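You operate a simulated robot arm through the tools that you are given. There is no shell and no other tool. Be economical: measure what you need, move in short steps, check, and stop when the job is done.

Carry out the task below with a simulated two-armed robot. There is one attempt and no reset: what you move stays moved.

## Task
Stack the grey tin labelled "27" from the top of the wooden bench on top of the grey tin labelled "95". Take the yellow felt block and put it on the long blue stand. Fetch the card with green clip and stand it on the top of the grey cart. Fetch the card with orange clip and set it in the steel tray on the top of the blue bench. Do these in any order. Set down upright: card with green clip.

The check looks at the end state, three seconds after you hand in, the way a careful person would. Anything else that was tipped, shoved, dropped, spilled or broken makes it a failure.

## Robot
Two 7-joint arms with two-finger parallel grippers on one trunk, on a base that drives. Base frame: it is fixed to the floor where the robot stands at the start and does not move with it; the origin is under the middle of the robot, x ahead of it, y to its left, z up; the surface under the hand at the start is at about z = 850. Readings come in mm, rad, newtons and seconds.
The left shoulder is at the start at [20, 170, 1203], the right one opposite. With the tool pointing down near the work surface each hand reaches from about 160 to 660 mm from the robot's upright axis, wherever it stands, measured 20 degrees to its own side. Places, roughly: card with green clip [-1500, -3250, 1250]; card with orange clip [-1500, -3500, 1250]; grey tin [500, 0, 1000]; long blue stand [1200, -4000, 400]; steel tray (39x21x9 cm) [-400, -1400, 900]; top of the grey cart [-1100, -6600, 800]; yellow felt block (6x5x4 cm) [1300, -600, 900]. Payload 3.8 kg a hand.
The TCP of each hand is the grasp point between the finger pads, 30 mm short of the fingertips. In the tool frame z runs along the fingers and y along their closing line. Largest opening 110 mm; finger width 20, thickness 10; the body of the gripper, 48 by 112 mm, starts 55 mm behind the TCP.
Orientation is that of the tool frame in the base frame, as a unit quaternion [w, x, y, z]. With the fingers straight down and closing along the base's y, the tool's x points along the base's -x, its y along +y and its z along -z.

## Interface
- The arms move only by the tool arm_command. It takes "left_plan", "right_plan" or both (then of equal length, played together; a hand with none holds still); each is a list of rows, each an object (a shift or turn left out is 0, a gripper value left out holds the last) with "fingers": the closure, from 0 (fully open) to 1 (shut); "offset": the shift along the tool's x, y, z in mm, a list of three; "delta_rot": the turn, a rotation vector about the tool's x, y, z in rad, a list of three. In form: [{"fingers": fingers, "offset": [dx, dy, dz], "delta_rot": [ax, ay, az]}, ...]. A call has 1 to 12 rows; each row shifts and turns the commanded pose from where the row before left it, along the tool's axes as they then stand. Rows are played at 5 a second. More than 50 mm and 0.15 rad between two rows, or a gripper value outside its range, and nothing of the call is played. A pose out of reach is approached as far as the arm can. The call stops where the force on the tool passes 40 N (or 10 N more than at its start, if that is more) or the arm is blocked; 0.2 s more then pass. The fingers move at their own pace (about 72 mm/s each) and stop on an object; they squeeze with about 25 N. The grip force told is the motor's: it shows also when the fingers shut on nothing. Time passes only in rows, and 0.2 s behind the last, so rows that do not move let the fingers close. It gives the time, the measured TCP pose, the force on the tool (base axes), the opening and the grip force at its end, in the units of the frame above (readings bear some noise), with the torque about the TCP (base axes, N m) and any sound that the robot's microphone picked up, and new pictures: "show" is both (left out), scene, wrist or none (wrist: the cameras of the hands that moved).
- Cameras (640 x 400 px; columns grow to the right, rows downward): "scene" is now at [98.5, 21.1, 1350.8]; the picture's right is [0.23, -0.97, 0.00], its down [-0.60, -0.14, -0.79] and it looks along [0.77, 0.18, -0.62] (base axes); focal length 256 px, centre (320, 200). "left" rides on the left gripper at [72, -17, -103] in its tool frame; the picture's right is [0.23, 0.97, 0.00], its down [-0.76, 0.18, -0.62] and it looks along [-0.61, 0.14, 0.78] (tool axes); focal length 222 px, centre (320, 200). "right" rides on the right gripper at [72, 17, -103] in its tool frame; the picture's right is [-0.23, 0.97, 0.00], its down [-0.76, -0.18, -0.62] and it looks along [-0.61, -0.14, 0.78] (tool axes); focal length 222 px, centre (320, 200). There is no depth. A picture from a camera that has moved, and an enlarged one, comes with that camera's place and axes in the base frame and with its lens. The place of the scene camera against the robot may be out by one fixed shift of up to 12 mm in any direction.
- lift_body(by): slides the trunk up (or, below 0, down) by that many mm; the arms and the scene camera ride with it, the base frame stays. It gives what a move gives, with no picture.
- drive_base(legs): drives the robot by 1 to 6 legs, each [ahead, turn to the left] in mm and rad, along the robot's own axes; the way and the turn of a leg run together, so that a leg with both is an arc; at most 1500 mm and 3.142 rad a leg. The arms and the cameras ride along, it lands a little off, and it stops where it bumps. It gives what a move gives, and a new picture of the scene camera.
- turn_head(pan, tilt): turns the head with the scene camera to pan (to the left, within 1.396 rad either way) and tilt (down, from -0.506 to 1.204), counted from straight ahead of the robot. It gives what a move gives, and a new picture of the scene camera.
- close_up(camera, box): a new picture of the part [left, top, right, bottom] of that camera's present view, enlarged. It takes no simulated time.
- job_done(): hands the job in; it is judged then, once.

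Work in short steps. Places have to be worked out from the pictures, the camera data and where the tool is seen: move nearer, look again, correct. Check each grasp and each placing, and mend what went wrong. You have 165 turns and 260 pictures in all, those below and enlarged ones among them. Open the grippers and draw the arms clear of the work before you hand the job in, unless the task says otherwise; then end with one line.

The tools are called after "Request:" as a command line: name --argument value ..., lists and objects as JSON in quotes. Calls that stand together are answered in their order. arm_command: Moves the arms, as the interface text tells. Its arguments: {"type":"object","properties":{"left_plan":{"type":"array"},"right_plan":{"type":"array"},"show":{"type":"string","enum":["both","scene","wrist","none"]}},"required":[]} The other tools are called the same way: lift_body (by) slides the trunk up or down; drive_base (legs) drives the base; turn_head (pan, tilt) turns the head that bears the scene camera; close_up (camera, box) takes an enlarged picture of a part of a camera's view; job_done () hands the job in.

At the start:

```text
clock: 0.0
left_position: [477.2, 334.5, 1139.9]
left_tool_rot: [0.0, 0.0, 1.0, -0.001]
left_force: [-0.5, 0.0, -0.3]
left_moment: [-0.01, -0.05, 0.02]
left_width: 110.2
left_grip_force: 0.1
right_position: [542.0, -181.8, 1186.4]
right_tool_rot: [0.0, -0.001, 1.0, 0.0]
right_force: [0.0, 0.3, -0.8]
right_moment: [0.01, 0.02, 0.01]
right_width: 109.8
right_grip_force: 0.1
trunk travel left (down, up): [-300.0, 270.0]
robot x, y, heading: [1.6, 0.2, 0.003]
head pan, tilt: [0.232, 0.667]
```

scene: 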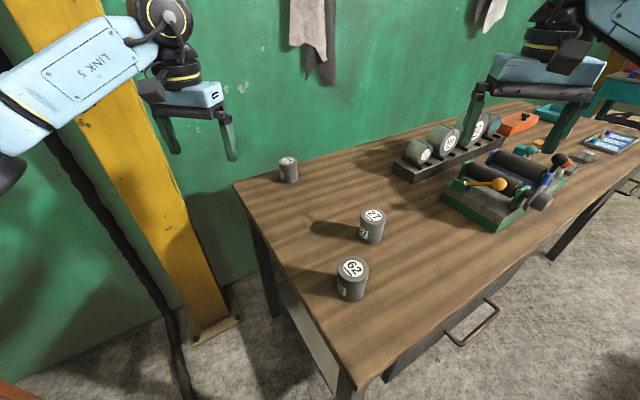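
right: 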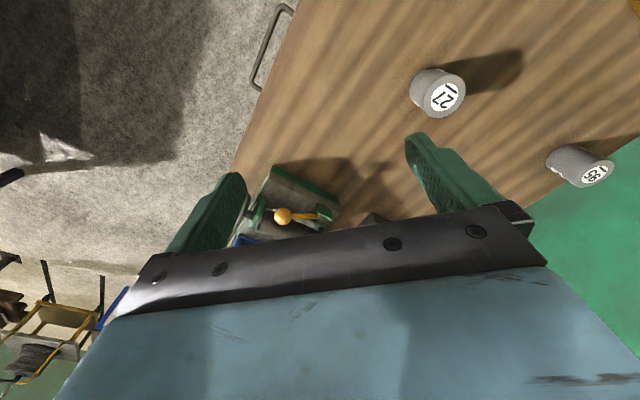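
left: 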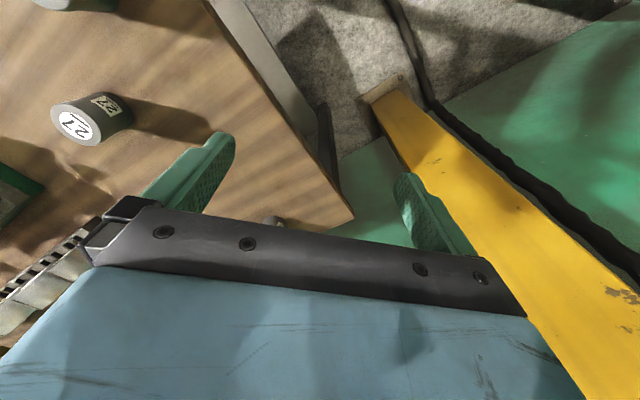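

I see three grey tins; I'll enlarge to read the labels.

Request:
close_up --camera "scene" --box '[260, 140, 420, 310]'

Request:
close_up --camera "scene" --box '[380, 70, 640, 230]'

```text
2.35 times, centred on (340, 225) of scene
camera zoom: at [98.5, 21.1, 1350.8], right [0.23, -0.97, 0.0], down [-0.6, -0.14, -0.79], along [0.77, 0.18, -0.62], focal length 603 px, centre (273, 141)
```

zoom: 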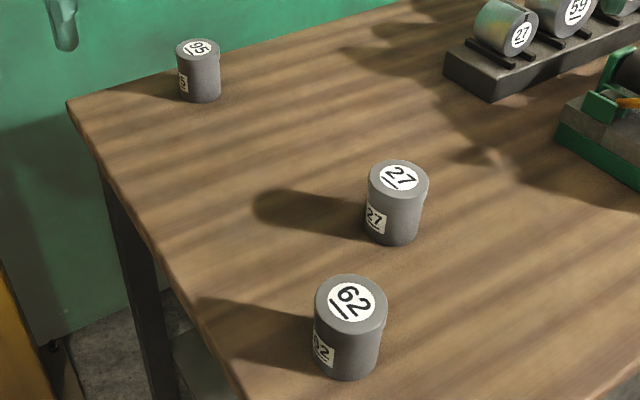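

```text
2.46 times, centred on (510, 150) of scene
camera zoom: at [98.5, 21.1, 1350.8], right [0.23, -0.97, 0.0], down [-0.6, -0.14, -0.79], along [0.77, 0.18, -0.62], focal length 631 px, centre (-148, 323)
```

zoom: 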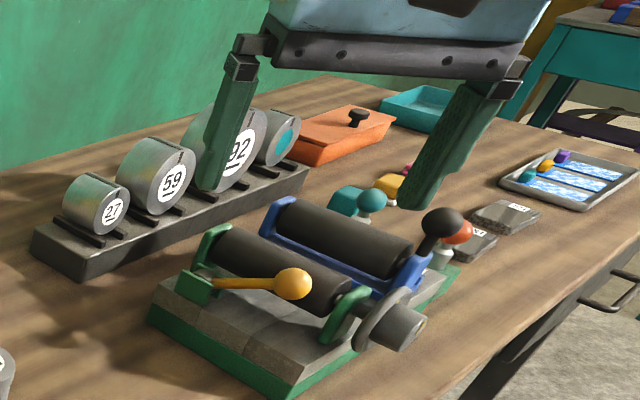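

Far tin needs a sharper look.

Request:
close_up --camera "scene" --box '[270, 148, 310, 188]'

Request:
close_up --camera "right" --box '[390, 50, 640, 206]'

```text
10.00 times, centred on (290, 168) of scene
camera zoom: at [98.5, 21.1, 1350.8], right [0.23, -0.97, 0.0], down [-0.6, -0.14, -0.79], along [0.77, 0.18, -0.62], focal length 2563 px, centre (620, 520)
```

zoom: 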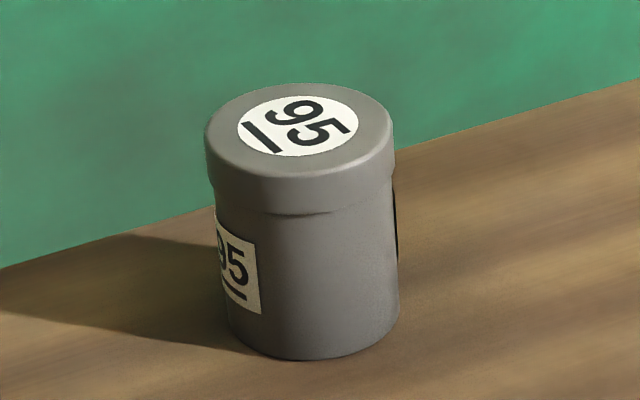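

```text
2.56 times, centred on (515, 128) of right
camera zoom: at [469.4, -166.2, 1291.6], right [0.23, 0.97, 0.0], down [0.76, -0.18, 0.62], along [0.61, -0.14, -0.78], focal length 569 px, centre (-179, 384)
```

zoom: 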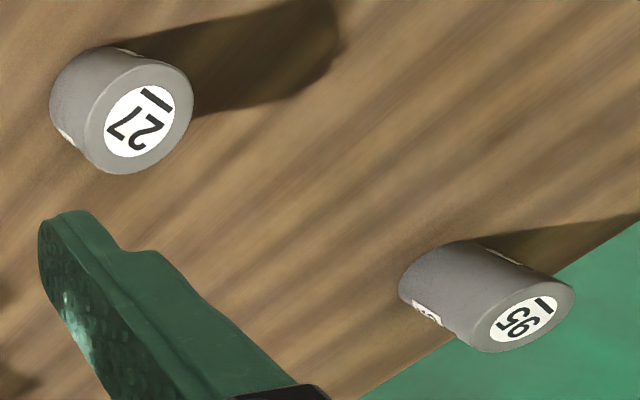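

Tin 27 is at about (597, 1), its top at z≈922; tin 95 is at about (817, 300), top ≈922. Left hand goes above tin 27, and the right hand moves aside.

Request:
arm_command --left_plan '[{"fingers": 0, "offset": [-15, -41.6, 16]}, {"offset": [-15, -41.6, 16]}, {"offset": [-15, -41.6, 16]}, {"offset": [-15, -41.6, 16]}, {"offset": [-15, -41.6, 16]}, {"offset": [-15, -41.6, 16]}, {"offset": [-15, -41.6, 16]}, {"offset": [-15, -41.6, 16]}]' --right_plan '[{"offset": [10, -15, 0]}, {"offset": [10, -15, 0]}, {"offset": [10, -15, 0]}, {"offset": [10, -15, 0]}, {"offset": [10, -15, 0]}, {"offset": [10, -15, 0]}, {"offset": [10, -15, 0]}, {"offset": [10, -15, 0]}]' --show "both"

```text
clock: 1.8
left_position: [593.1, 1.1, 1012.0]
left_tool_rot: [0.001, 0.001, 1.0, 0.001]
left_force: [0.0, -0.1, -0.1]
left_moment: [0.03, 0.01, 0.03]
left_width: 109.8
left_grip_force: 0.0
right_position: [462.8, -306.2, 1187.4]
right_tool_rot: [0.001, 0.0, 1.0, 0.001]
right_force: [1.2, -0.8, -0.4]
right_moment: [0.04, -0.01, -0.02]
right_width: 109.9
right_grip_force: 0.1
trunk travel left (down, up): [-300.0, 270.0]
robot x, y, heading: [0.4, 0.9, -0.006]
head pan, tilt: [0.232, 0.667]
camera scene: at [97.8, 18.2, 1350.9], right [0.23, -0.97, 0.0], down [-0.6, -0.14, -0.79], along [0.77, 0.18, -0.62], focal length 256 px, centre (320, 200)
camera right: at [389.8, -290.9, 1292.0], right [0.23, 0.97, 0.0], down [0.76, -0.18, 0.62], along [0.61, -0.14, -0.78], focal length 222 px, centre (320, 200)
camera left: at [521.9, -14.8, 1114.9], right [-0.23, 0.97, 0.0], down [0.76, 0.17, 0.62], along [0.61, 0.14, -0.78], focal length 222 px, centre (320, 200)
```

scene: 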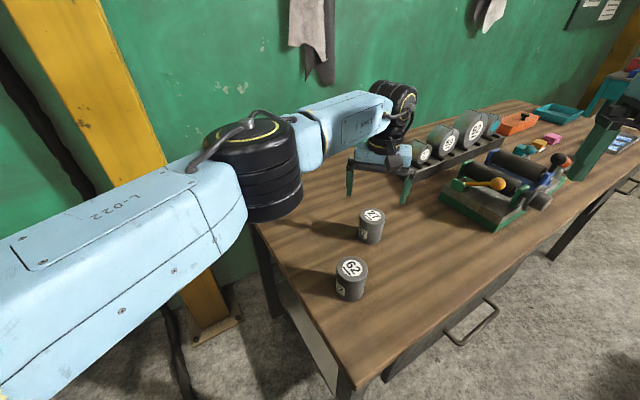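
right: 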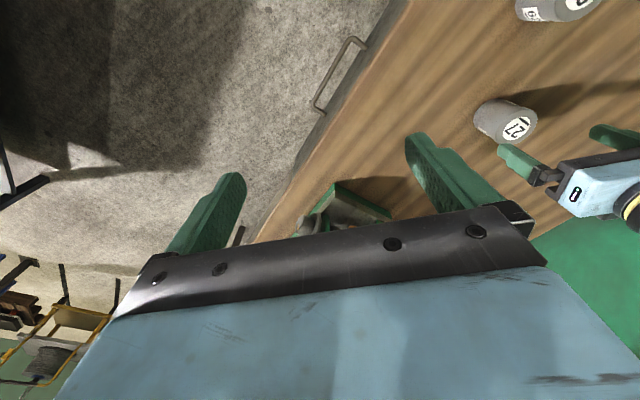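
left: 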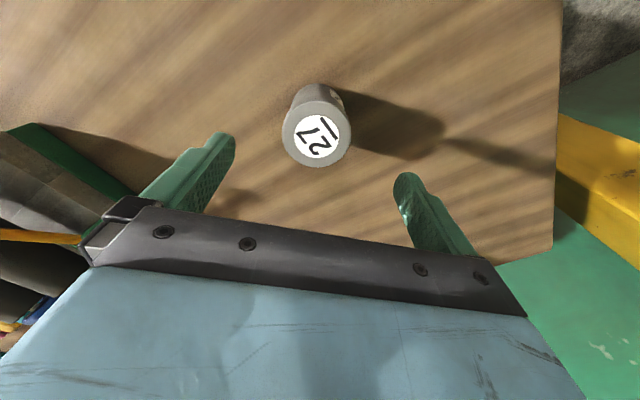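

Wrist view puts tin 27 at about (600, 1), so I descend and close.

Request:
arm_command --left_plan '[{"fingers": 0, "offset": [-2, 0, 35]}, {"offset": [-2, 0, 35]}, {"offset": [-1, 0, 35]}, {"offset": [0, 0, 10]}, {"fingers": 1}, {"fingers": 1}, {"fingers": 1}, {"fingers": 1}]' --show "wrist"

```text
clock: 3.6
left_position: [588.5, 9.9, 906.9]
left_tool_rot: [0.001, -0.001, 1.0, 0.001]
left_force: [0.6, 0.4, -0.6]
left_moment: [-0.03, -0.02, -0.01]
left_width: 58.3
left_grip_force: 24.8
left hand out of reach, approached as far as the arm can: row 2, 3
right_position: [462.8, -303.0, 1187.8]
right_tool_rot: [0.0, 0.0, 1.0, 0.0]
right_force: [-0.1, -0.5, 0.3]
right_moment: [0.06, 0.0, 0.01]
right_width: 110.1
right_grip_force: 0.0
trunk travel left (down, up): [-300.0, 270.0]
robot x, y, heading: [1.4, -1.2, -0.004]
head pan, tilt: [0.232, 0.667]
camera left: at [518.0, -7.1, 1010.5], right [-0.23, 0.97, 0.0], down [0.76, 0.18, 0.62], along [0.61, 0.14, -0.78], focal length 222 px, centre (320, 200)
```

left: 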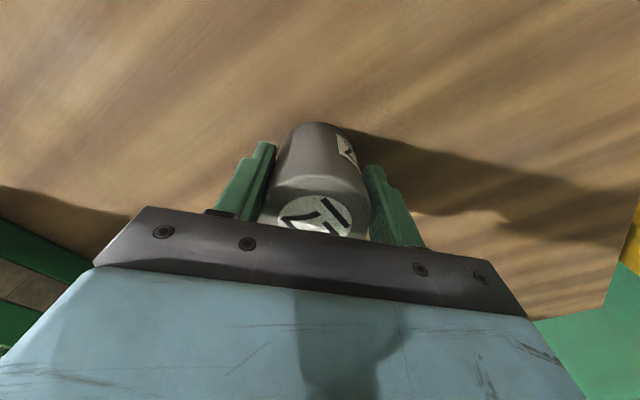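

The grip is about 10 mm off centre because of reach. I'll open, rise, and lower the trunk for better reach.

Request:
arm_command --left_plan '[{"fingers": 0}, {"fingers": 0}, {"fingers": 0, "offset": [0, 0, -40]}, {"offset": [0, 0, -40]}, {"offset": [0, 0, -40]}]' --show "wrist"

Request:
lift_body --by -100

```text
clock: 4.8
left_position: [596.5, 4.6, 1025.8]
left_tool_rot: [0.0, 0.0, 1.0, -0.001]
left_force: [0.3, 0.3, -0.7]
left_moment: [-0.02, 0.02, -0.04]
left_width: 109.9
left_grip_force: 0.1
left hand out of reach, approached as far as the arm can: row 4
right_position: [463.1, -303.1, 1187.5]
right_tool_rot: [0.0, -0.001, 1.0, -0.001]
right_force: [-0.9, 0.2, 0.3]
right_moment: [-0.01, 0.0, -0.01]
right_width: 110.0
right_grip_force: 0.1
trunk travel left (down, up): [-300.0, 270.0]
robot x, y, heading: [0.5, 4.0, -0.005]
head pan, tilt: [0.232, 0.667]
camera left: at [525.5, -11.9, 1129.8], right [-0.23, 0.97, 0.0], down [0.76, 0.18, 0.62], along [0.61, 0.14, -0.78], focal length 222 px, centre (320, 200)
```

left: 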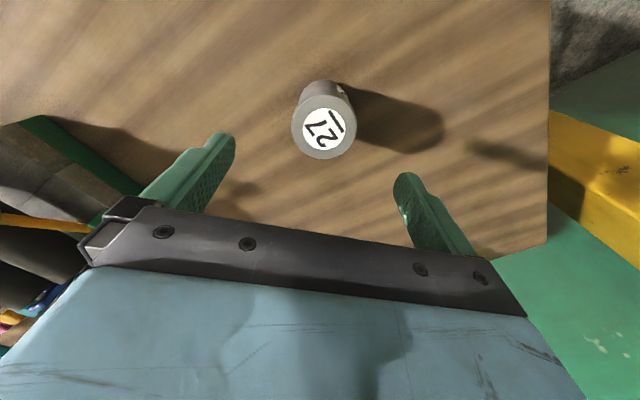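

```text
clock: 6.1
left_position: [596.2, 4.9, 927.4]
left_tool_rot: [0.0, 0.0, 1.0, -0.001]
left_force: [0.4, -0.2, -0.1]
left_moment: [0.02, 0.04, -0.01]
left_width: 110.1
left_grip_force: 0.0
right_position: [463.3, -302.9, 1087.5]
right_tool_rot: [0.0, 0.0, 1.0, 0.0]
right_force: [-0.3, 0.4, 0.2]
right_moment: [-0.03, 0.01, -0.03]
right_width: 109.8
right_grip_force: 0.1
trunk travel left (down, up): [-200.0, 370.0]
robot x, y, heading: [-1.3, 0.8, -0.002]
head pan, tilt: [0.232, 0.667]
```

Tin now at about (603, 9). I move onto it and grip.

Request:
arm_command --left_plan '[{"fingers": 0, "offset": [-7, 4, 14]}, {"offset": [0, 0, 14]}, {"fingers": 1}, {"fingers": 1}, {"fingers": 1}, {"fingers": 1}]' --show "wrist"

```text
clock: 7.5
left_position: [599.2, 11.8, 900.0]
left_tool_rot: [0.0, 0.0, 1.0, 0.001]
left_force: [-0.4, -1.1, 0.6]
left_moment: [0.05, -0.05, 0.0]
left_width: 58.9
left_grip_force: 25.6
left hand out of reach, approached as far as the arm can: row 1
right_position: [462.6, -303.6, 1088.7]
right_tool_rot: [0.0, 0.0, 1.0, 0.0]
right_force: [0.7, -0.2, -0.3]
right_moment: [0.0, 0.01, -0.04]
right_width: 110.0
right_grip_force: 0.0
trunk travel left (down, up): [-200.0, 370.0]
robot x, y, heading: [2.3, 0.1, 0.001]
head pan, tilt: [0.232, 0.667]
camera left: at [527.5, -5.2, 1002.9], right [-0.23, 0.97, 0.0], down [0.76, 0.18, 0.62], along [0.61, 0.14, -0.78], focal length 222 px, centre (320, 200)
```

left: 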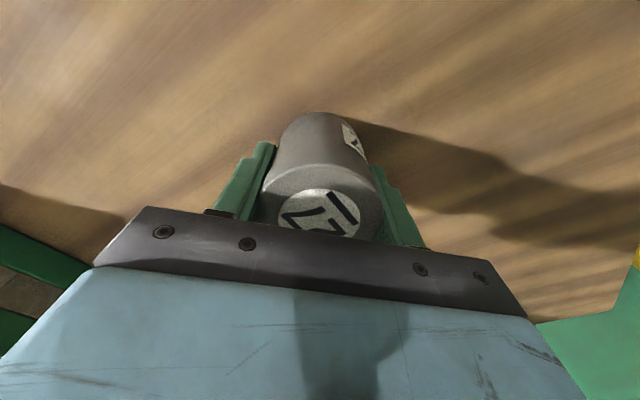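

Gripped at 58.9 mm, so I lift with the trunk, draw the hand in, and look to the left where the robot should stand.

Request:
lift_body --by 150

Request:
arm_command --left_plan '[{"fingers": 1, "offset": [35, 33, 0]}, {"offset": [35, 33, 0]}, {"offset": [35, 33, 0]}, {"offset": [35, 33, 0]}, {"offset": [35, 33, 0]}]' --right_plan '[{"offset": [15, 5, 0]}, {"offset": [15, 5, 0]}, {"offset": [15, 5, 0]}, {"offset": [15, 5, 0]}, {"offset": [15, 5, 0]}]' --show "none"

Request:
turn_head --pan 1.0 --tilt 0.8

```text
clock: 9.3
left_position: [599.1, 11.2, 1048.2]
left_tool_rot: [0.0, -0.001, 1.0, -0.001]
left_force: [-0.5, 0.0, -4.0]
left_moment: [-0.01, 0.0, 0.02]
left_width: 58.9
left_grip_force: 25.4
right_position: [463.8, -302.7, 1236.7]
right_tool_rot: [0.0, 0.0, 1.0, 0.0]
right_force: [0.2, -1.0, 0.0]
right_moment: [0.02, 0.02, -0.01]
right_width: 109.8
right_grip_force: 0.1
trunk travel left (down, up): [-350.0, 220.0]
robot x, y, heading: [3.5, -2.1, -0.0]
head pan, tilt: [0.232, 0.667]
```

```text
clock: 10.5
left_position: [599.1, 12.3, 1049.8]
left_tool_rot: [0.001, 0.0, 1.0, 0.0]
left_force: [0.9, 0.7, -4.0]
left_moment: [0.01, 0.05, -0.01]
left_width: 58.8
left_grip_force: 24.5
left hand out of reach, approached as far as the arm can: row 1, 2, 3, 4, 5
right_position: [387.0, -277.7, 1236.7]
right_tool_rot: [0.0, 0.0, 1.0, 0.0]
right_force: [0.3, -0.4, 0.5]
right_moment: [0.01, -0.03, 0.02]
right_width: 110.1
right_grip_force: 0.2
trunk travel left (down, up): [-350.0, 220.0]
robot x, y, heading: [-0.2, -2.1, -0.0]
head pan, tilt: [0.232, 0.667]
```

```text
clock: 11.6
left_position: [598.6, 11.6, 1050.1]
left_tool_rot: [-0.001, 0.0, 1.0, 0.0]
left_force: [-0.2, -0.7, -2.5]
left_moment: [0.01, 0.01, -0.02]
left_width: 59.1
left_grip_force: 24.6
right_position: [386.8, -277.6, 1237.0]
right_tool_rot: [-0.001, 0.001, 1.0, 0.0]
right_force: [0.4, -0.2, 0.4]
right_moment: [0.01, 0.04, 0.02]
right_width: 110.1
right_grip_force: 0.1
trunk travel left (down, up): [-350.0, 220.0]
robot x, y, heading: [-2.6, 0.8, -0.002]
head pan, tilt: [1.0, 0.799]
camera scene: at [58.5, 69.0, 1389.6], right [0.84, -0.54, 0.0], down [-0.39, -0.6, -0.7], along [0.38, 0.59, -0.72], focal length 256 px, centre (320, 200)
```

scene: 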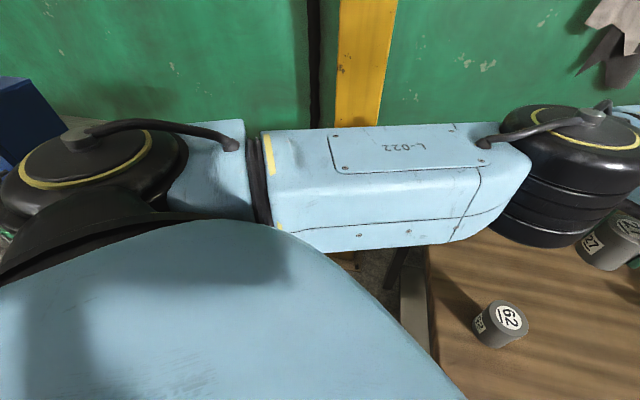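

The left hand did not move on that command; I'll test a small step back.

Request:
arm_command --left_plan '[{"fingers": 1, "offset": [10, 0, 0]}, {"offset": [10, 0, 0]}, {"offset": [10, 10, 0]}]' --show "none"

```text
clock: 12.4
left_position: [597.9, 14.8, 1049.6]
left_tool_rot: [-0.001, 0.0, 1.0, 0.0]
left_force: [0.3, -0.6, -2.4]
left_moment: [-0.03, -0.02, 0.0]
left_width: 58.8
left_grip_force: 24.6
left hand out of reach, approached as far as the arm can: row 1, 2, 3
right_position: [386.9, -278.1, 1236.4]
right_tool_rot: [0.0, 0.0, 1.0, 0.0]
right_force: [1.0, 0.0, -0.4]
right_moment: [0.02, 0.0, -0.06]
right_width: 110.3
right_grip_force: 0.1
trunk travel left (down, up): [-350.0, 220.0]
robot x, y, heading: [-0.1, 0.3, 0.004]
head pan, tilt: [1.0, 0.799]
```

Try up instead, then back.

Request:
arm_command --left_plan '[{"fingers": 1, "offset": [0, 0, -20]}, {"offset": [0, 0, -20]}, {"offset": [0, 0, -20]}, {"offset": [0, 20, -10]}, {"offset": [10, 20, 0]}, {"offset": [10, 20, 0]}]' --show "none"

```text
clock: 13.8
left_position: [609.0, 47.7, 1121.7]
left_tool_rot: [-0.001, 0.0, 1.0, 0.0]
left_force: [-0.6, -0.8, -3.6]
left_moment: [-0.01, 0.01, -0.03]
left_width: 58.7
left_grip_force: 25.0
left hand out of reach, approached as far as the arm can: row 4, 5, 6
right_position: [386.5, -277.3, 1236.7]
right_tool_rot: [0.0, 0.0, 1.0, 0.0]
right_force: [0.0, 0.3, -0.1]
right_moment: [-0.01, 0.0, -0.01]
right_width: 110.1
right_grip_force: 0.0
trunk travel left (down, up): [-350.0, 220.0]
robot x, y, heading: [1.5, -3.7, -0.002]
head pan, tilt: [1.0, 0.799]
```

It moves sideways and up but not inward; the arm looks nearly straight. I'll try larger inward-and-up steps.

Request:
arm_command --left_plan '[{"fingers": 1, "offset": [20, 20, -30]}, {"offset": [30, 20, -20]}, {"offset": [30, 20, -20]}, {"offset": [40, 20, 0]}]' --show "scene"

```text
clock: 14.8
left_position: [607.1, 87.2, 1196.9]
left_tool_rot: [0.0, -0.001, 1.0, 0.0]
left_force: [0.8, 0.3, -2.4]
left_moment: [0.0, 0.01, -0.02]
left_width: 58.7
left_grip_force: 25.0
left hand out of reach, approached as far as the arm can: row 1, 2, 3, 4
right_position: [386.7, -277.1, 1237.7]
right_tool_rot: [-0.001, 0.001, 1.0, 0.0]
right_force: [0.5, -0.8, -0.2]
right_moment: [-0.02, -0.02, 0.0]
right_width: 109.7
right_grip_force: 0.1
trunk travel left (down, up): [-350.0, 220.0]
robot x, y, heading: [-2.6, -0.2, -0.001]
head pan, tilt: [1.0, 0.799]
camera scene: at [58.6, 68.9, 1389.6], right [0.84, -0.54, 0.0], down [-0.39, -0.6, -0.7], along [0.38, 0.59, -0.72], focal length 256 px, centre (320, 200)
```

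scene: 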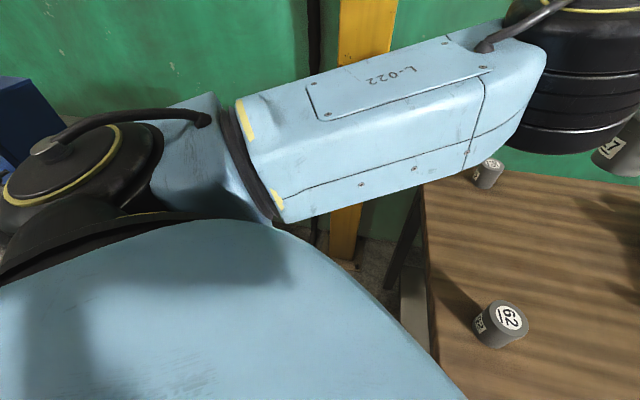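

I'll go back along the known path, first mostly sideways (+y).

Request:
arm_command --left_plan '[{"fingers": 1, "offset": [0, 30, 0]}, {"offset": [0, 30, 0]}, {"offset": [0, 30, 0]}, {"offset": [5, 30, 0]}, {"offset": [10, 30, 0]}, {"offset": [10, 30, 0]}]' --show "none"

```text
clock: 16.2
left_position: [623.4, 189.8, 1201.9]
left_tool_rot: [-0.003, -0.014, 1.0, 0.0]
left_force: [-0.1, 0.8, -2.9]
left_moment: [-0.02, 0.02, 0.01]
left_width: 58.5
left_grip_force: 25.0
left hand out of reach, approached as far as the arm can: row 1, 2, 4, 5, 6
right_position: [387.9, -277.4, 1236.9]
right_tool_rot: [0.0, 0.0, 1.0, 0.0]
right_force: [0.1, 0.3, 0.0]
right_moment: [0.01, -0.02, -0.02]
right_width: 110.0
right_grip_force: 0.1
trunk travel left (down, up): [-350.0, 220.0]
robot x, y, heading: [0.9, -0.4, 0.002]
head pan, tilt: [1.0, 0.799]
```

Still at full stretch. Try single bigger inward steps of 50 mm.

Request:
arm_command --left_plan '[{"fingers": 1, "offset": [48, 0, 0]}, {"offset": [48, 0, 0]}, {"offset": [48, 0, 0]}]' --show "none"

```text
clock: 17.0
left_position: [618.1, 173.9, 1217.8]
left_tool_rot: [-0.001, 0.0, 1.0, 0.0]
left_force: [0.1, 0.7, -3.4]
left_moment: [-0.02, 0.02, -0.02]
left_width: 58.4
left_grip_force: 25.2
left hand out of reach, approached as far as the arm can: row 1, 2, 3
right_position: [387.4, -277.4, 1237.4]
right_tool_rot: [0.0, 0.001, 1.0, 0.0]
right_force: [-0.1, -1.3, 0.5]
right_moment: [-0.01, -0.01, 0.04]
right_width: 109.8
right_grip_force: 0.1
trunk travel left (down, up): [-350.0, 220.0]
robot x, y, heading: [-0.5, 2.2, 0.0]
head pan, tilt: [1.0, 0.799]
```

I'll look at the arm itself to understand its posture.

Request:
turn_head --pan 0.4 --tilt 0.4

```text
clock: 18.0
left_position: [618.1, 173.4, 1216.1]
left_tool_rot: [-0.001, 0.001, 1.0, 0.001]
left_force: [0.2, -0.1, -2.6]
left_moment: [0.01, -0.01, 0.0]
left_width: 58.6
left_grip_force: 24.9
right_position: [387.2, -276.4, 1236.9]
right_tool_rot: [0.0, -0.001, 1.0, -0.001]
right_force: [0.0, -0.2, -1.1]
right_moment: [0.0, -0.01, 0.01]
right_width: 109.8
right_grip_force: 0.0
trunk travel left (down, up): [-350.0, 220.0]
robot x, y, heading: [-1.0, 0.5, 0.002]
head pan, tilt: [0.4, 0.4]
camera scene: at [100.2, 37.4, 1424.6], right [0.39, -0.92, 0.0], down [-0.36, -0.15, -0.92], along [0.85, 0.36, -0.39], focal length 256 px, centre (320, 200)
```

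scene: 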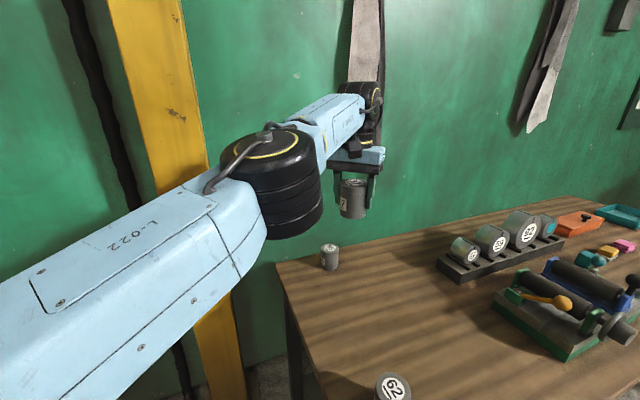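

The arm is almost straight. I lower the hand by 150 mm (still clear above the bench) so the elbow can bend, then pull in.

Request:
arm_command --left_plan '[{"fingers": 1, "offset": [0, 0, 40]}, {"offset": [0, 0, 40]}, {"offset": [0, 0, 40]}, {"offset": [0, 0, 20]}, {"offset": [10, 10, 0]}, {"offset": [20, 20, 0]}, {"offset": [20, 20, 0]}]' --show "none"

```text
clock: 19.6
left_position: [637.1, 171.2, 1079.5]
left_tool_rot: [-0.001, 0.0, 1.0, -0.001]
left_force: [0.8, 0.3, -2.8]
left_moment: [0.0, 0.02, -0.02]
left_width: 58.9
left_grip_force: 25.4
left hand out of reach, approached as far as the arm can: row 1, 2, 4, 5, 6, 7
right_position: [386.8, -276.8, 1235.6]
right_tool_rot: [0.0, 0.0, 1.0, -0.001]
right_force: [-0.4, 0.3, -0.5]
right_moment: [0.02, -0.03, -0.02]
right_width: 110.1
right_grip_force: 0.0
trunk travel left (down, up): [-350.0, 220.0]
robot x, y, heading: [0.6, -0.7, -0.003]
head pan, tilt: [0.4, 0.4]
```

Still pinned on the outer limit. Try yaw plus tilt turns together with inward motion.

Request:
arm_command --left_plan '[{"fingers": 1, "offset": [0, 0, 0], "delta_rot": [0, 0, 0.15]}, {"offset": [0, 0, 0], "delta_rot": [0, 0, 0.15]}, {"offset": [20, 0, 0], "delta_rot": [0, 0, 0.1]}, {"offset": [40, 0, 0]}]' --show "none"

Request:
arm_command --left_plan '[{"fingers": 1, "offset": [0, 0, 0], "delta_rot": [0, 0.1, 0]}, {"offset": [20, 0, 0], "delta_rot": [0, 0.1, 0]}, {"offset": [20, 0, 0]}]' --show "none"

```text
clock: 20.6
left_position: [569.5, 197.7, 1075.2]
left_tool_rot: [0.001, 0.198, 0.98, -0.001]
left_force: [-0.8, 0.3, -3.2]
left_moment: [0.03, -0.02, -0.01]
left_width: 59.1
left_grip_force: 24.6
left hand out of reach, approached as far as the arm can: row 2
right_position: [385.7, -274.8, 1238.4]
right_tool_rot: [0.0, 0.0, 1.0, 0.0]
right_force: [-1.4, 0.4, -0.2]
right_moment: [-0.01, 0.01, -0.02]
right_width: 110.0
right_grip_force: 0.1
trunk travel left (down, up): [-350.0, 220.0]
robot x, y, heading: [2.4, 2.4, 0.002]
head pan, tilt: [0.4, 0.4]
```

```text
clock: 21.4
left_position: [530.2, 211.8, 1082.9]
left_tool_rot: [-0.098, 0.198, 0.975, 0.019]
left_force: [0.3, 0.3, -3.0]
left_moment: [-0.02, 0.0, -0.01]
left_width: 58.9
left_grip_force: 25.5
right_position: [387.2, -276.9, 1237.3]
right_tool_rot: [0.0, 0.0, 1.0, 0.0]
right_force: [-0.5, 0.3, 0.0]
right_moment: [0.0, -0.03, -0.02]
right_width: 110.1
right_grip_force: 0.0
trunk travel left (down, up): [-350.0, 220.0]
robot x, y, heading: [1.7, -0.0, -0.005]
head pan, tilt: [0.4, 0.4]
```

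The yaw freed the arm. I undo the tilt and draw further in.

Request:
arm_command --left_plan '[{"fingers": 1, "offset": [30, 0, 0], "delta_rot": [0, -0.1, 0]}, {"offset": [30, 0, 0], "delta_rot": [0, -0.1, 0]}, {"offset": [40, 0, 0]}, {"offset": [30, 0, 0]}]' --show "none"

Request:
turn_head --pan 1.1 --tilt 0.6

```text
clock: 22.4
left_position: [414.0, 262.3, 1093.2]
left_tool_rot: [-0.001, 0.198, 0.98, -0.001]
left_force: [0.7, -0.2, -3.0]
left_moment: [0.0, 0.0, 0.01]
left_width: 58.9
left_grip_force: 24.8
right_position: [386.7, -276.1, 1238.3]
right_tool_rot: [0.001, 0.0, 1.0, 0.0]
right_force: [-0.3, -0.3, -0.2]
right_moment: [0.0, 0.0, 0.0]
right_width: 110.0
right_grip_force: 0.0
trunk travel left (down, up): [-350.0, 220.0]
robot x, y, heading: [0.0, 1.8, 0.002]
head pan, tilt: [0.4, 0.4]
```

```text
clock: 23.5
left_position: [414.6, 261.5, 1092.9]
left_tool_rot: [0.0, 0.199, 0.98, 0.0]
left_force: [-0.6, 0.1, -2.9]
left_moment: [-0.01, 0.01, -0.02]
left_width: 58.7
left_grip_force: 25.0
right_position: [387.0, -277.3, 1236.2]
right_tool_rot: [0.0, 0.0, 1.0, 0.0]
right_force: [0.0, 0.4, 0.1]
right_moment: [-0.01, 0.03, 0.01]
right_width: 110.3
right_grip_force: 0.0
trunk travel left (down, up): [-350.0, 220.0]
robot x, y, heading: [0.5, -2.1, -0.001]
head pan, tilt: [1.1, 0.6]
camera scene: at [55.0, 80.0, 1406.5], right [0.89, -0.45, 0.0], down [-0.26, -0.5, -0.83], along [0.38, 0.73, -0.56], focal length 256 px, centre (320, 200)
```

scene: 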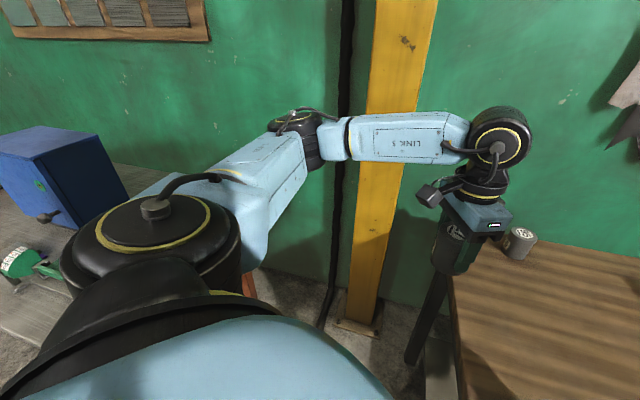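

The elbow would clash with the yellow post if I went round forwards. Plan: stretch the arm ahead, turn right about 2.08 rad, reverse to (219, 392) at the bench's left end, then turn back to heading −0.43.

Request:
lift_body --by 60

Request:
arm_command --left_plan '[{"fingers": 1, "offset": [-36, 3, 0]}, {"offset": [-36, 3, 0]}, {"offset": [-36, 3, 0]}, {"offset": [-36, 3, 0]}]' --show "none"

Request:
turn_head --pan -1.3 --tilt 0.5

```text
clock: 24.5
left_position: [413.6, 261.0, 1152.7]
left_tool_rot: [0.0, 0.199, 0.98, 0.0]
left_force: [1.0, 0.3, -4.0]
left_moment: [-0.02, 0.02, -0.02]
left_width: 58.9
left_grip_force: 24.7
right_position: [387.5, -277.0, 1297.2]
right_tool_rot: [0.0, 0.001, 1.0, 0.0]
right_force: [0.4, 0.2, 0.4]
right_moment: [0.0, 0.0, -0.04]
right_width: 110.1
right_grip_force: 0.0
trunk travel left (down, up): [-410.0, 160.0]
robot x, y, heading: [-1.3, 0.0, -0.0]
head pan, tilt: [1.1, 0.6]
```

```text
clock: 25.5
left_position: [553.1, 217.9, 1155.3]
left_tool_rot: [-0.001, 0.198, 0.98, 0.0]
left_force: [0.2, -1.4, -3.2]
left_moment: [-0.01, 0.03, 0.02]
left_width: 58.9
left_grip_force: 25.4
right_position: [388.4, -277.7, 1295.8]
right_tool_rot: [-0.001, 0.0, 1.0, -0.001]
right_force: [0.4, -0.9, 0.6]
right_moment: [0.06, -0.01, 0.03]
right_width: 109.7
right_grip_force: 0.2
trunk travel left (down, up): [-410.0, 160.0]
robot x, y, heading: [1.8, -3.5, 0.003]
head pan, tilt: [1.1, 0.6]
```

```text
clock: 27.7
left_position: [550.8, 219.1, 1155.8]
left_tool_rot: [0.0, 0.199, 0.98, 0.0]
left_force: [0.5, 0.6, -3.0]
left_moment: [-0.05, 0.01, -0.01]
left_width: 58.7
left_grip_force: 25.1
right_position: [388.2, -276.5, 1296.5]
right_tool_rot: [0.001, 0.0, 1.0, -0.001]
right_force: [0.2, 0.5, -0.4]
right_moment: [0.0, -0.04, 0.01]
right_width: 110.0
right_grip_force: 0.1
trunk travel left (down, up): [-410.0, 160.0]
robot x, y, heading: [0.6, -0.5, 0.002]
head pan, tilt: [-1.3, 0.499]
camera scene: at [39.2, -86.4, 1475.6], right [-0.96, -0.27, 0.0], down [-0.13, 0.46, -0.88], along [0.23, -0.85, -0.48], focal length 256 px, centre (320, 200)
```

scene: 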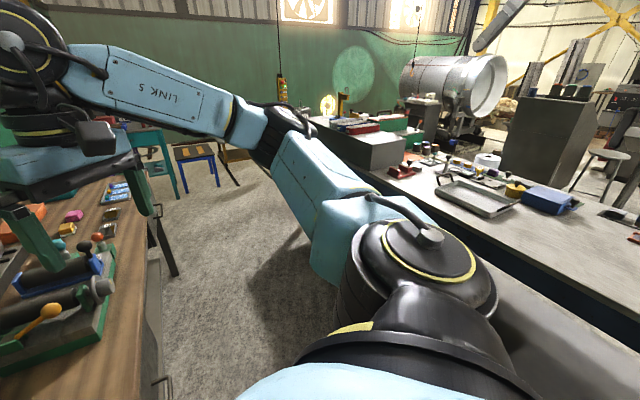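

Blue bench edge is well clear of the sweep. Turn right in place by 2.08.

Request:
drive_base --legs '[[0, -2.08]]'

```text
clock: 30.6
left_position: [509.2, -291.8, 1154.3]
left_tool_rot: [-0.001, 0.607, 0.794, 0.0]
left_force: [-0.1, 0.6, -1.7]
left_moment: [0.01, -0.01, -0.01]
left_width: 58.8
left_grip_force: 25.1
right_position: [18.1, -469.7, 1297.4]
right_tool_rot: [0.0, 0.437, 0.899, 0.0]
right_force: [0.4, 0.5, 1.1]
right_moment: [-0.02, -0.02, 0.03]
right_width: 110.2
right_grip_force: 0.0
trunk travel left (down, up): [-410.0, 160.0]
robot x, y, heading: [-0.1, 4.7, -0.901]
head pan, tilt: [-1.3, 0.499]
stopped in leg 1: the robot was blocked; the commanded pose is now the measured one
camera scene: at [-51.0, -82.0, 1475.6], right [-0.81, 0.59, 0.0], down [0.28, 0.39, -0.88], along [-0.52, -0.71, -0.48], focal length 256 px, centre (320, 200)
```

scene: 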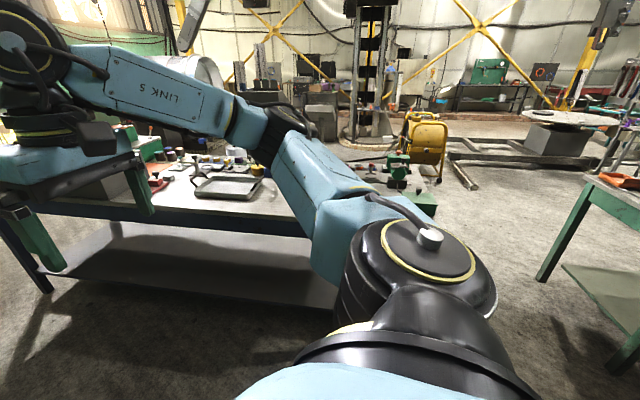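

Likely the base's front corner met the bench corner. Back away 150 mm, then finish the turn.

Request:
drive_base --legs '[[-150, 0], [0, -1.53]]'

```text
clock: 35.8
left_position: [-401.2, -384.3, 1154.7]
left_tool_rot: [0.0, 0.992, 0.126, 0.002]
left_force: [-0.3, -0.8, -3.0]
left_moment: [-0.02, -0.03, 0.0]
left_width: 58.8
left_grip_force: 25.3
right_position: [-571.1, 109.3, 1297.2]
right_tool_rot: [0.0, 0.948, 0.32, 0.001]
right_force: [0.0, 0.6, -0.4]
right_moment: [0.02, 0.01, -0.04]
right_width: 110.1
right_grip_force: 0.0
trunk travel left (down, up): [-410.0, 160.0]
robot x, y, heading: [-97.3, 123.6, -2.483]
head pan, tilt: [-1.3, 0.499]
camera scene: at [-190.5, 166.8, 1475.6], right [0.6, 0.8, 0.0], down [0.38, -0.29, -0.88], along [-0.7, 0.53, -0.48], focal length 256 px, centre (320, 200)
```

scene: 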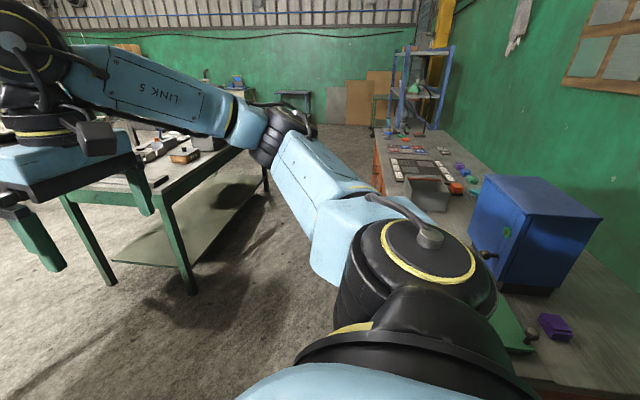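

There is another bench on this side; I look lower right to find its end before reversing.

Request:
turn_head --pan -1.396 --tilt 0.75

```text
clock: 36.5
left_position: [-400.6, -383.5, 1154.9]
left_tool_rot: [0.0, 0.992, 0.126, 0.001]
left_force: [0.6, 0.5, -3.3]
left_moment: [0.03, 0.04, 0.05]
left_width: 58.9
left_grip_force: 25.5
right_position: [-571.1, 108.7, 1297.5]
right_tool_rot: [0.0, 0.948, 0.32, 0.001]
right_force: [0.4, 0.3, 0.5]
right_moment: [0.0, -0.01, 0.03]
right_width: 109.8
right_grip_force: 0.0
trunk travel left (down, up): [-410.0, 160.0]
robot x, y, heading: [-94.8, 125.3, -2.487]
head pan, tilt: [-1.396, 0.75]
camera scene: at [-178.8, 167.8, 1453.7], right [0.68, 0.74, 0.0], down [0.5, -0.46, -0.73], along [-0.54, 0.49, -0.68], focal length 256 px, centre (320, 200)
```

scene: 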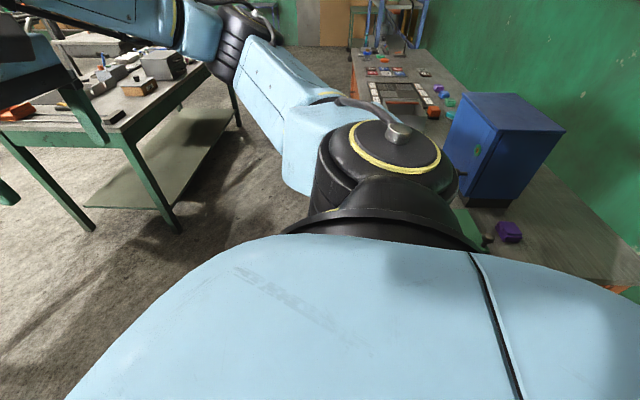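

The other bench ends about 500 mm from my intended spot, so it's clear. Adjust the heading slightly and reverse, then turn left to about −0.43.

Request:
drive_base --legs '[[0, 0.06], [-413, 0], [0, 2.0]]'

```text
clock: 44.1
left_position: [805.9, 330.6, 1150.7]
left_tool_rot: [-0.004, 0.426, 0.905, 0.003]
left_force: [-0.3, 0.6, -3.7]
left_moment: [0.04, 0.01, -0.01]
left_width: 58.7
left_grip_force: 25.4
right_position: [449.7, -33.2, 1292.7]
right_tool_rot: [-0.002, 0.225, 0.974, 0.003]
right_force: [-0.1, -0.6, -0.6]
right_moment: [0.01, 0.01, 0.03]
right_width: 109.9
right_grip_force: 0.1
trunk travel left (down, up): [-410.0, 160.0]
robot x, y, heading: [218.5, 392.8, -0.458]
head pan, tilt: [-1.396, 0.75]
stopped in leg 3: the robot was blocked; the commanded pose is now the measured one
camera scene: at [211.7, 295.0, 1453.1], right [-0.96, 0.28, 0.0], down [0.19, 0.66, -0.73], along [-0.21, -0.7, -0.69], focal length 256 px, centre (320, 200)
```

scene: 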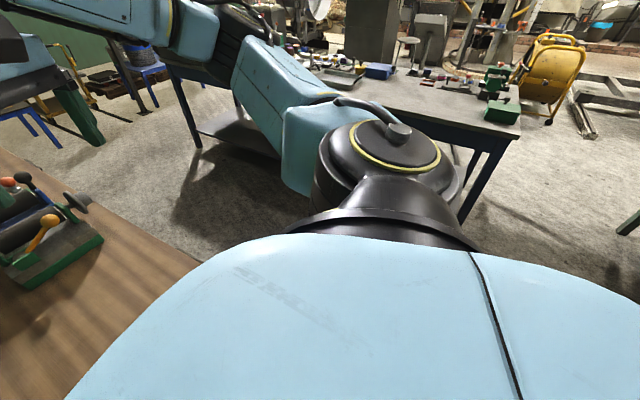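

Stopped at heading −0.458, essentially where I want it; TCP (806, 331). I look ahead-left to see what is touching.

Request:
turn_head --pan 0.35 --tilt 0.6

Request:
close_up --camera "left" --box '[0, 0, 640, 400]'

```text
clock: 45.9
left_position: [807.0, 330.8, 1150.5]
left_tool_rot: [-0.005, 0.425, 0.905, 0.003]
left_force: [-0.1, 0.0, -3.5]
left_moment: [0.02, 0.03, -0.01]
left_width: 58.5
left_grip_force: 25.8
right_position: [450.3, -35.5, 1292.3]
right_tool_rot: [-0.004, 0.226, 0.974, 0.003]
right_force: [0.6, 0.2, 0.0]
right_moment: [0.0, 0.02, 0.0]
right_width: 110.1
right_grip_force: 0.1
trunk travel left (down, up): [-410.0, 160.0]
robot x, y, heading: [220.6, 394.3, -0.453]
head pan, tilt: [0.351, 0.6]
camera scene: at [323.7, 364.7, 1465.9], right [-0.1, -0.99, -0.01], down [-0.57, 0.07, -0.82], along [0.82, -0.08, -0.57], focal length 256 px, centre (320, 200)
```

scene: 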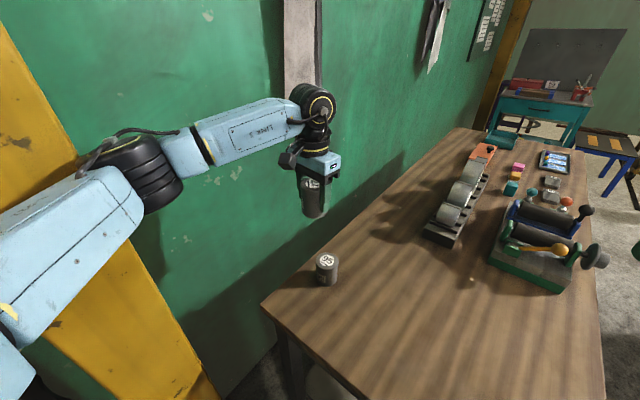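

```text
1.00 times, centred on (320, 200) of left (not enlarged: the box is as wide or as high as the picture)
camera zoom: at [749.8, 374.5, 1254.2], right [0.6, 0.8, 0.0], down [0.63, -0.48, 0.61], along [0.49, -0.37, -0.79], focal length 222 px, centre (320, 200)
```

zoom: 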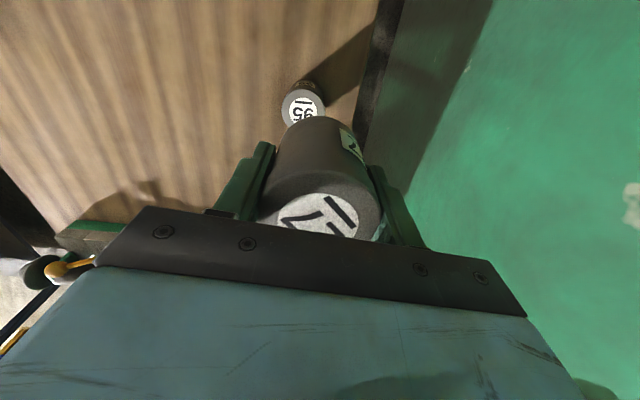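

Something on the left side barely touches; I back off by turning right 0.04, then re-measure.

Request:
drive_base --legs '[[0, -0.05]]'

Request:
close_up --camera "left" --box '[220, 60, 420, 185]'

Request:
close_up --camera "scene" --box '[260, 140, 420, 300]'

```text
clock: 46.7
left_position: [801.8, 313.4, 1152.7]
left_tool_rot: [-0.002, 0.444, 0.896, 0.0]
left_force: [-0.8, 1.5, -2.7]
left_moment: [-0.01, -0.01, -0.01]
left_width: 58.8
left_grip_force: 25.0
right_position: [423.7, -32.1, 1297.6]
right_tool_rot: [0.0, 0.248, 0.969, 0.0]
right_force: [0.8, 0.6, -1.2]
right_moment: [0.0, -0.04, -0.01]
right_width: 110.0
right_grip_force: 0.1
trunk travel left (down, up): [-410.0, 160.0]
robot x, y, heading: [218.4, 391.2, -0.512]
head pan, tilt: [0.351, 0.6]
camera scene: at [317.0, 372.2, 1466.6], right [-0.15, -0.99, 0.0], down [-0.56, 0.09, -0.83], along [0.82, -0.13, -0.56], focal length 256 px, centre (320, 200)
```

scene: 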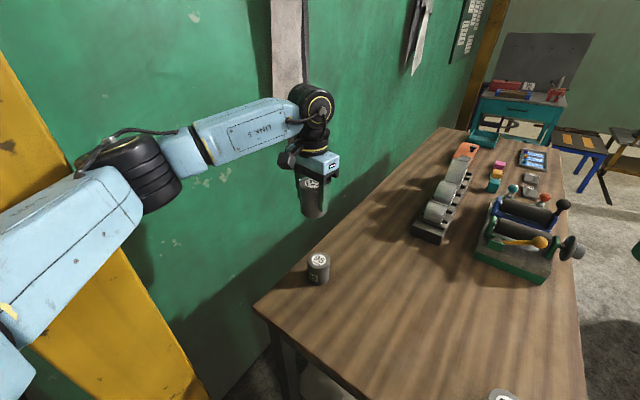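

```text
3.20 times, centred on (320, 122) of left
camera zoom: at [745.3, 361.3, 1256.7], right [0.64, 0.77, 0.0], down [0.6, -0.5, 0.62], along [0.48, -0.4, -0.78], focal length 711 px, centre (320, 448)
```

zoom: 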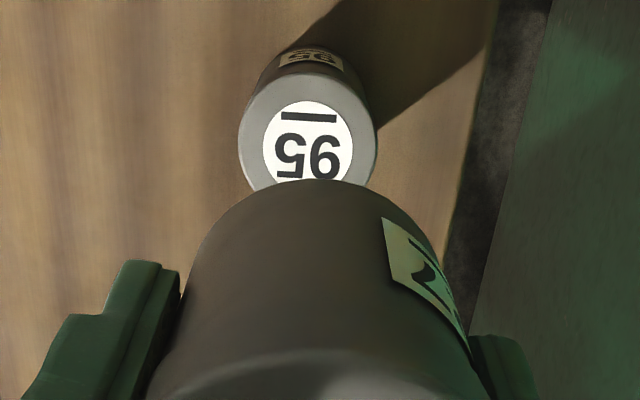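

```text
2.50 times, centred on (340, 220) of scene
camera zoom: at [317.0, 372.2, 1466.6], right [-0.15, -0.99, 0.0], down [-0.56, 0.09, -0.83], along [0.82, -0.13, -0.56], focal length 641 px, centre (270, 150)
```

zoom: 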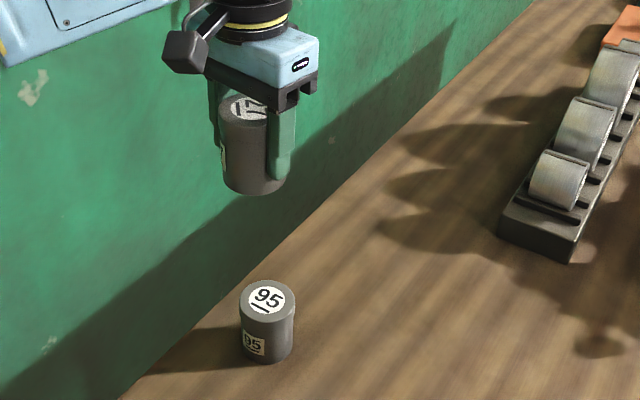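

Wrist view puts tin 95 at about (813, 298). Shift over it, then lower the trunk 120 and re-check.

Request:
arm_command --left_plan '[{"fingers": 1, "offset": [-9, 0, 0]}, {"offset": [-9.5, 0, 0]}]' --show "none"

Request:
lift_body --by -130

Request:
close_up --camera "left" --box '[220, 60, 420, 185]'

Request:
close_up --camera "scene" --box '[240, 120, 400, 220]'

```text
clock: 47.3
left_position: [812.7, 299.9, 1154.1]
left_tool_rot: [-0.002, 0.444, 0.896, 0.001]
left_force: [-0.4, 0.2, -3.1]
left_moment: [-0.01, -0.02, -0.02]
left_width: 58.6
left_grip_force: 25.5
right_position: [423.4, -36.1, 1295.9]
right_tool_rot: [-0.001, 0.248, 0.969, 0.0]
right_force: [0.9, 0.4, 0.3]
right_moment: [0.05, -0.01, 0.0]
right_width: 109.8
right_grip_force: 0.1
trunk travel left (down, up): [-410.0, 160.0]
robot x, y, heading: [220.5, 393.0, -0.506]
head pan, tilt: [0.351, 0.6]
```

```text
clock: 48.9
left_position: [811.3, 297.9, 1023.4]
left_tool_rot: [-0.002, 0.444, 0.896, 0.001]
left_force: [0.0, -0.5, -2.3]
left_moment: [0.01, 0.01, 0.0]
left_width: 58.5
left_grip_force: 25.2
right_position: [423.2, -34.8, 1165.7]
right_tool_rot: [-0.001, 0.249, 0.968, 0.0]
right_force: [1.0, -0.4, -0.2]
right_moment: [0.01, -0.02, -0.02]
right_width: 110.0
right_grip_force: 0.2
trunk travel left (down, up): [-280.0, 290.0]
robot x, y, heading: [219.8, 392.6, -0.504]
head pan, tilt: [0.351, 0.6]
```

```text
3.20 times, centred on (320, 122) of left
camera zoom: at [756.0, 346.1, 1127.1], right [0.64, 0.77, 0.0], down [0.6, -0.5, 0.62], along [0.48, -0.39, -0.78], focal length 711 px, centre (320, 448)
```

zoom: 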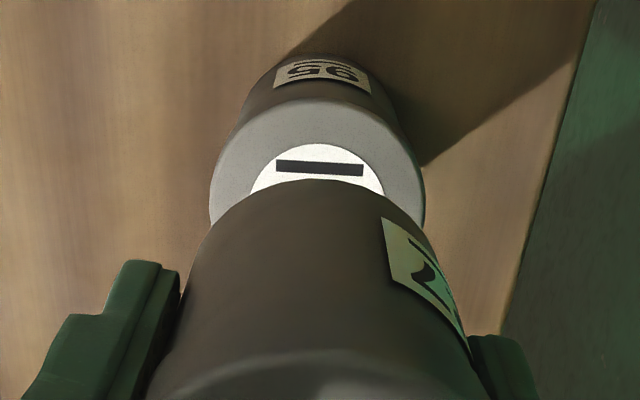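

```text
4.00 times, centred on (320, 170) of scene
camera zoom: at [317.3, 370.5, 1336.6], right [-0.15, -0.99, 0.0], down [-0.56, 0.09, -0.83], along [0.82, -0.13, -0.57], focal length 1025 px, centre (320, 320)
```

zoom: 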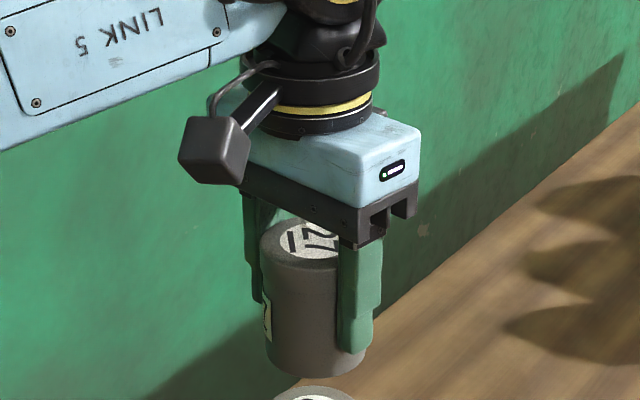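

Alignment is within about 2–3 mm. Descend slowly to just above contact.

Request:
arm_command --left_plan '[{"fingers": 1, "offset": [1, 1, 15]}, {"offset": [0, 0, 15]}, {"offset": [0, 0, 10]}, {"offset": [0, 0, 4]}]' --show "none"

Request:
close_up --camera "scene" --box '[270, 170, 370, 270]'

```text
clock: 49.9
left_position: [811.8, 301.8, 979.2]
left_tool_rot: [-0.002, 0.443, 0.896, 0.001]
left_force: [0.5, -0.8, -3.1]
left_moment: [-0.03, 0.02, -0.01]
left_width: 58.4
left_grip_force: 25.3
right_position: [422.6, -36.0, 1166.1]
right_tool_rot: [0.0, 0.249, 0.969, 0.0]
right_force: [-0.5, -0.4, -0.2]
right_moment: [-0.03, 0.0, 0.0]
right_width: 109.7
right_grip_force: 0.0
trunk travel left (down, up): [-280.0, 290.0]
robot x, y, heading: [218.5, 389.2, -0.5]
head pan, tilt: [0.351, 0.6]
```

```text
4.00 times, centred on (320, 220) of scene
camera zoom: at [317.4, 370.4, 1336.5], right [-0.15, -0.99, 0.0], down [-0.56, 0.09, -0.82], along [0.82, -0.13, -0.57], focal length 1025 px, centre (320, 120)
```

zoom: 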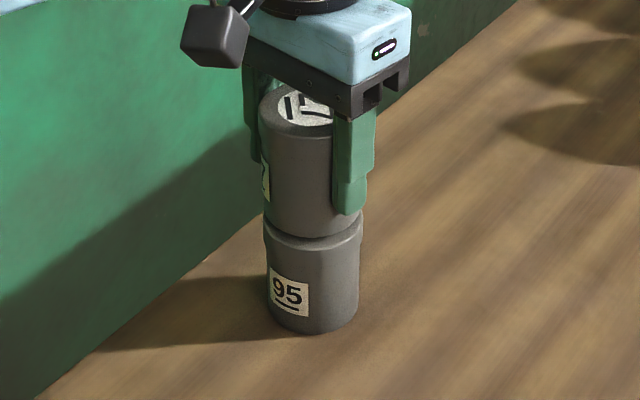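

Well aligned; lower in small steps until contact.

Request:
arm_command --left_plan '[{"fingers": 1, "offset": [0, 0, 2]}, {"offset": [0, 0, 2]}]' --show "none"

Request:
arm_command --left_plan '[{"fingers": 1, "offset": [0, 0, 2]}, {"offset": [0, 0, 0]}]' --show "none"

```text
clock: 50.5
left_position: [813.1, 300.9, 974.6]
left_tool_rot: [-0.002, 0.444, 0.896, 0.001]
left_force: [-0.7, 0.0, -3.2]
left_moment: [0.01, 0.03, 0.0]
left_width: 58.8
left_grip_force: 24.6
right_position: [424.6, -37.2, 1166.3]
right_tool_rot: [-0.001, 0.248, 0.969, 0.0]
right_force: [0.8, -0.2, 0.0]
right_moment: [0.0, -0.03, 0.02]
right_width: 109.8
right_grip_force: 0.1
trunk travel left (down, up): [-280.0, 290.0]
robot x, y, heading: [216.6, 395.3, -0.504]
head pan, tilt: [0.351, 0.6]
```

```text
clock: 51.1
left_position: [813.3, 300.9, 974.3]
left_tool_rot: [0.0, 0.444, 0.896, 0.0]
left_force: [-0.2, 3.8, 9.4]
left_moment: [0.09, -0.15, 0.05]
left_width: 58.7
left_grip_force: 25.2
right_position: [423.2, -35.2, 1166.1]
right_tool_rot: [0.001, 0.249, 0.969, -0.001]
right_force: [-0.4, 0.6, 0.0]
right_moment: [0.03, 0.01, -0.01]
right_width: 110.0
right_grip_force: 0.1
trunk travel left (down, up): [-280.0, 290.0]
robot x, y, heading: [220.7, 394.0, -0.502]
head pan, tilt: [0.351, 0.6]
```

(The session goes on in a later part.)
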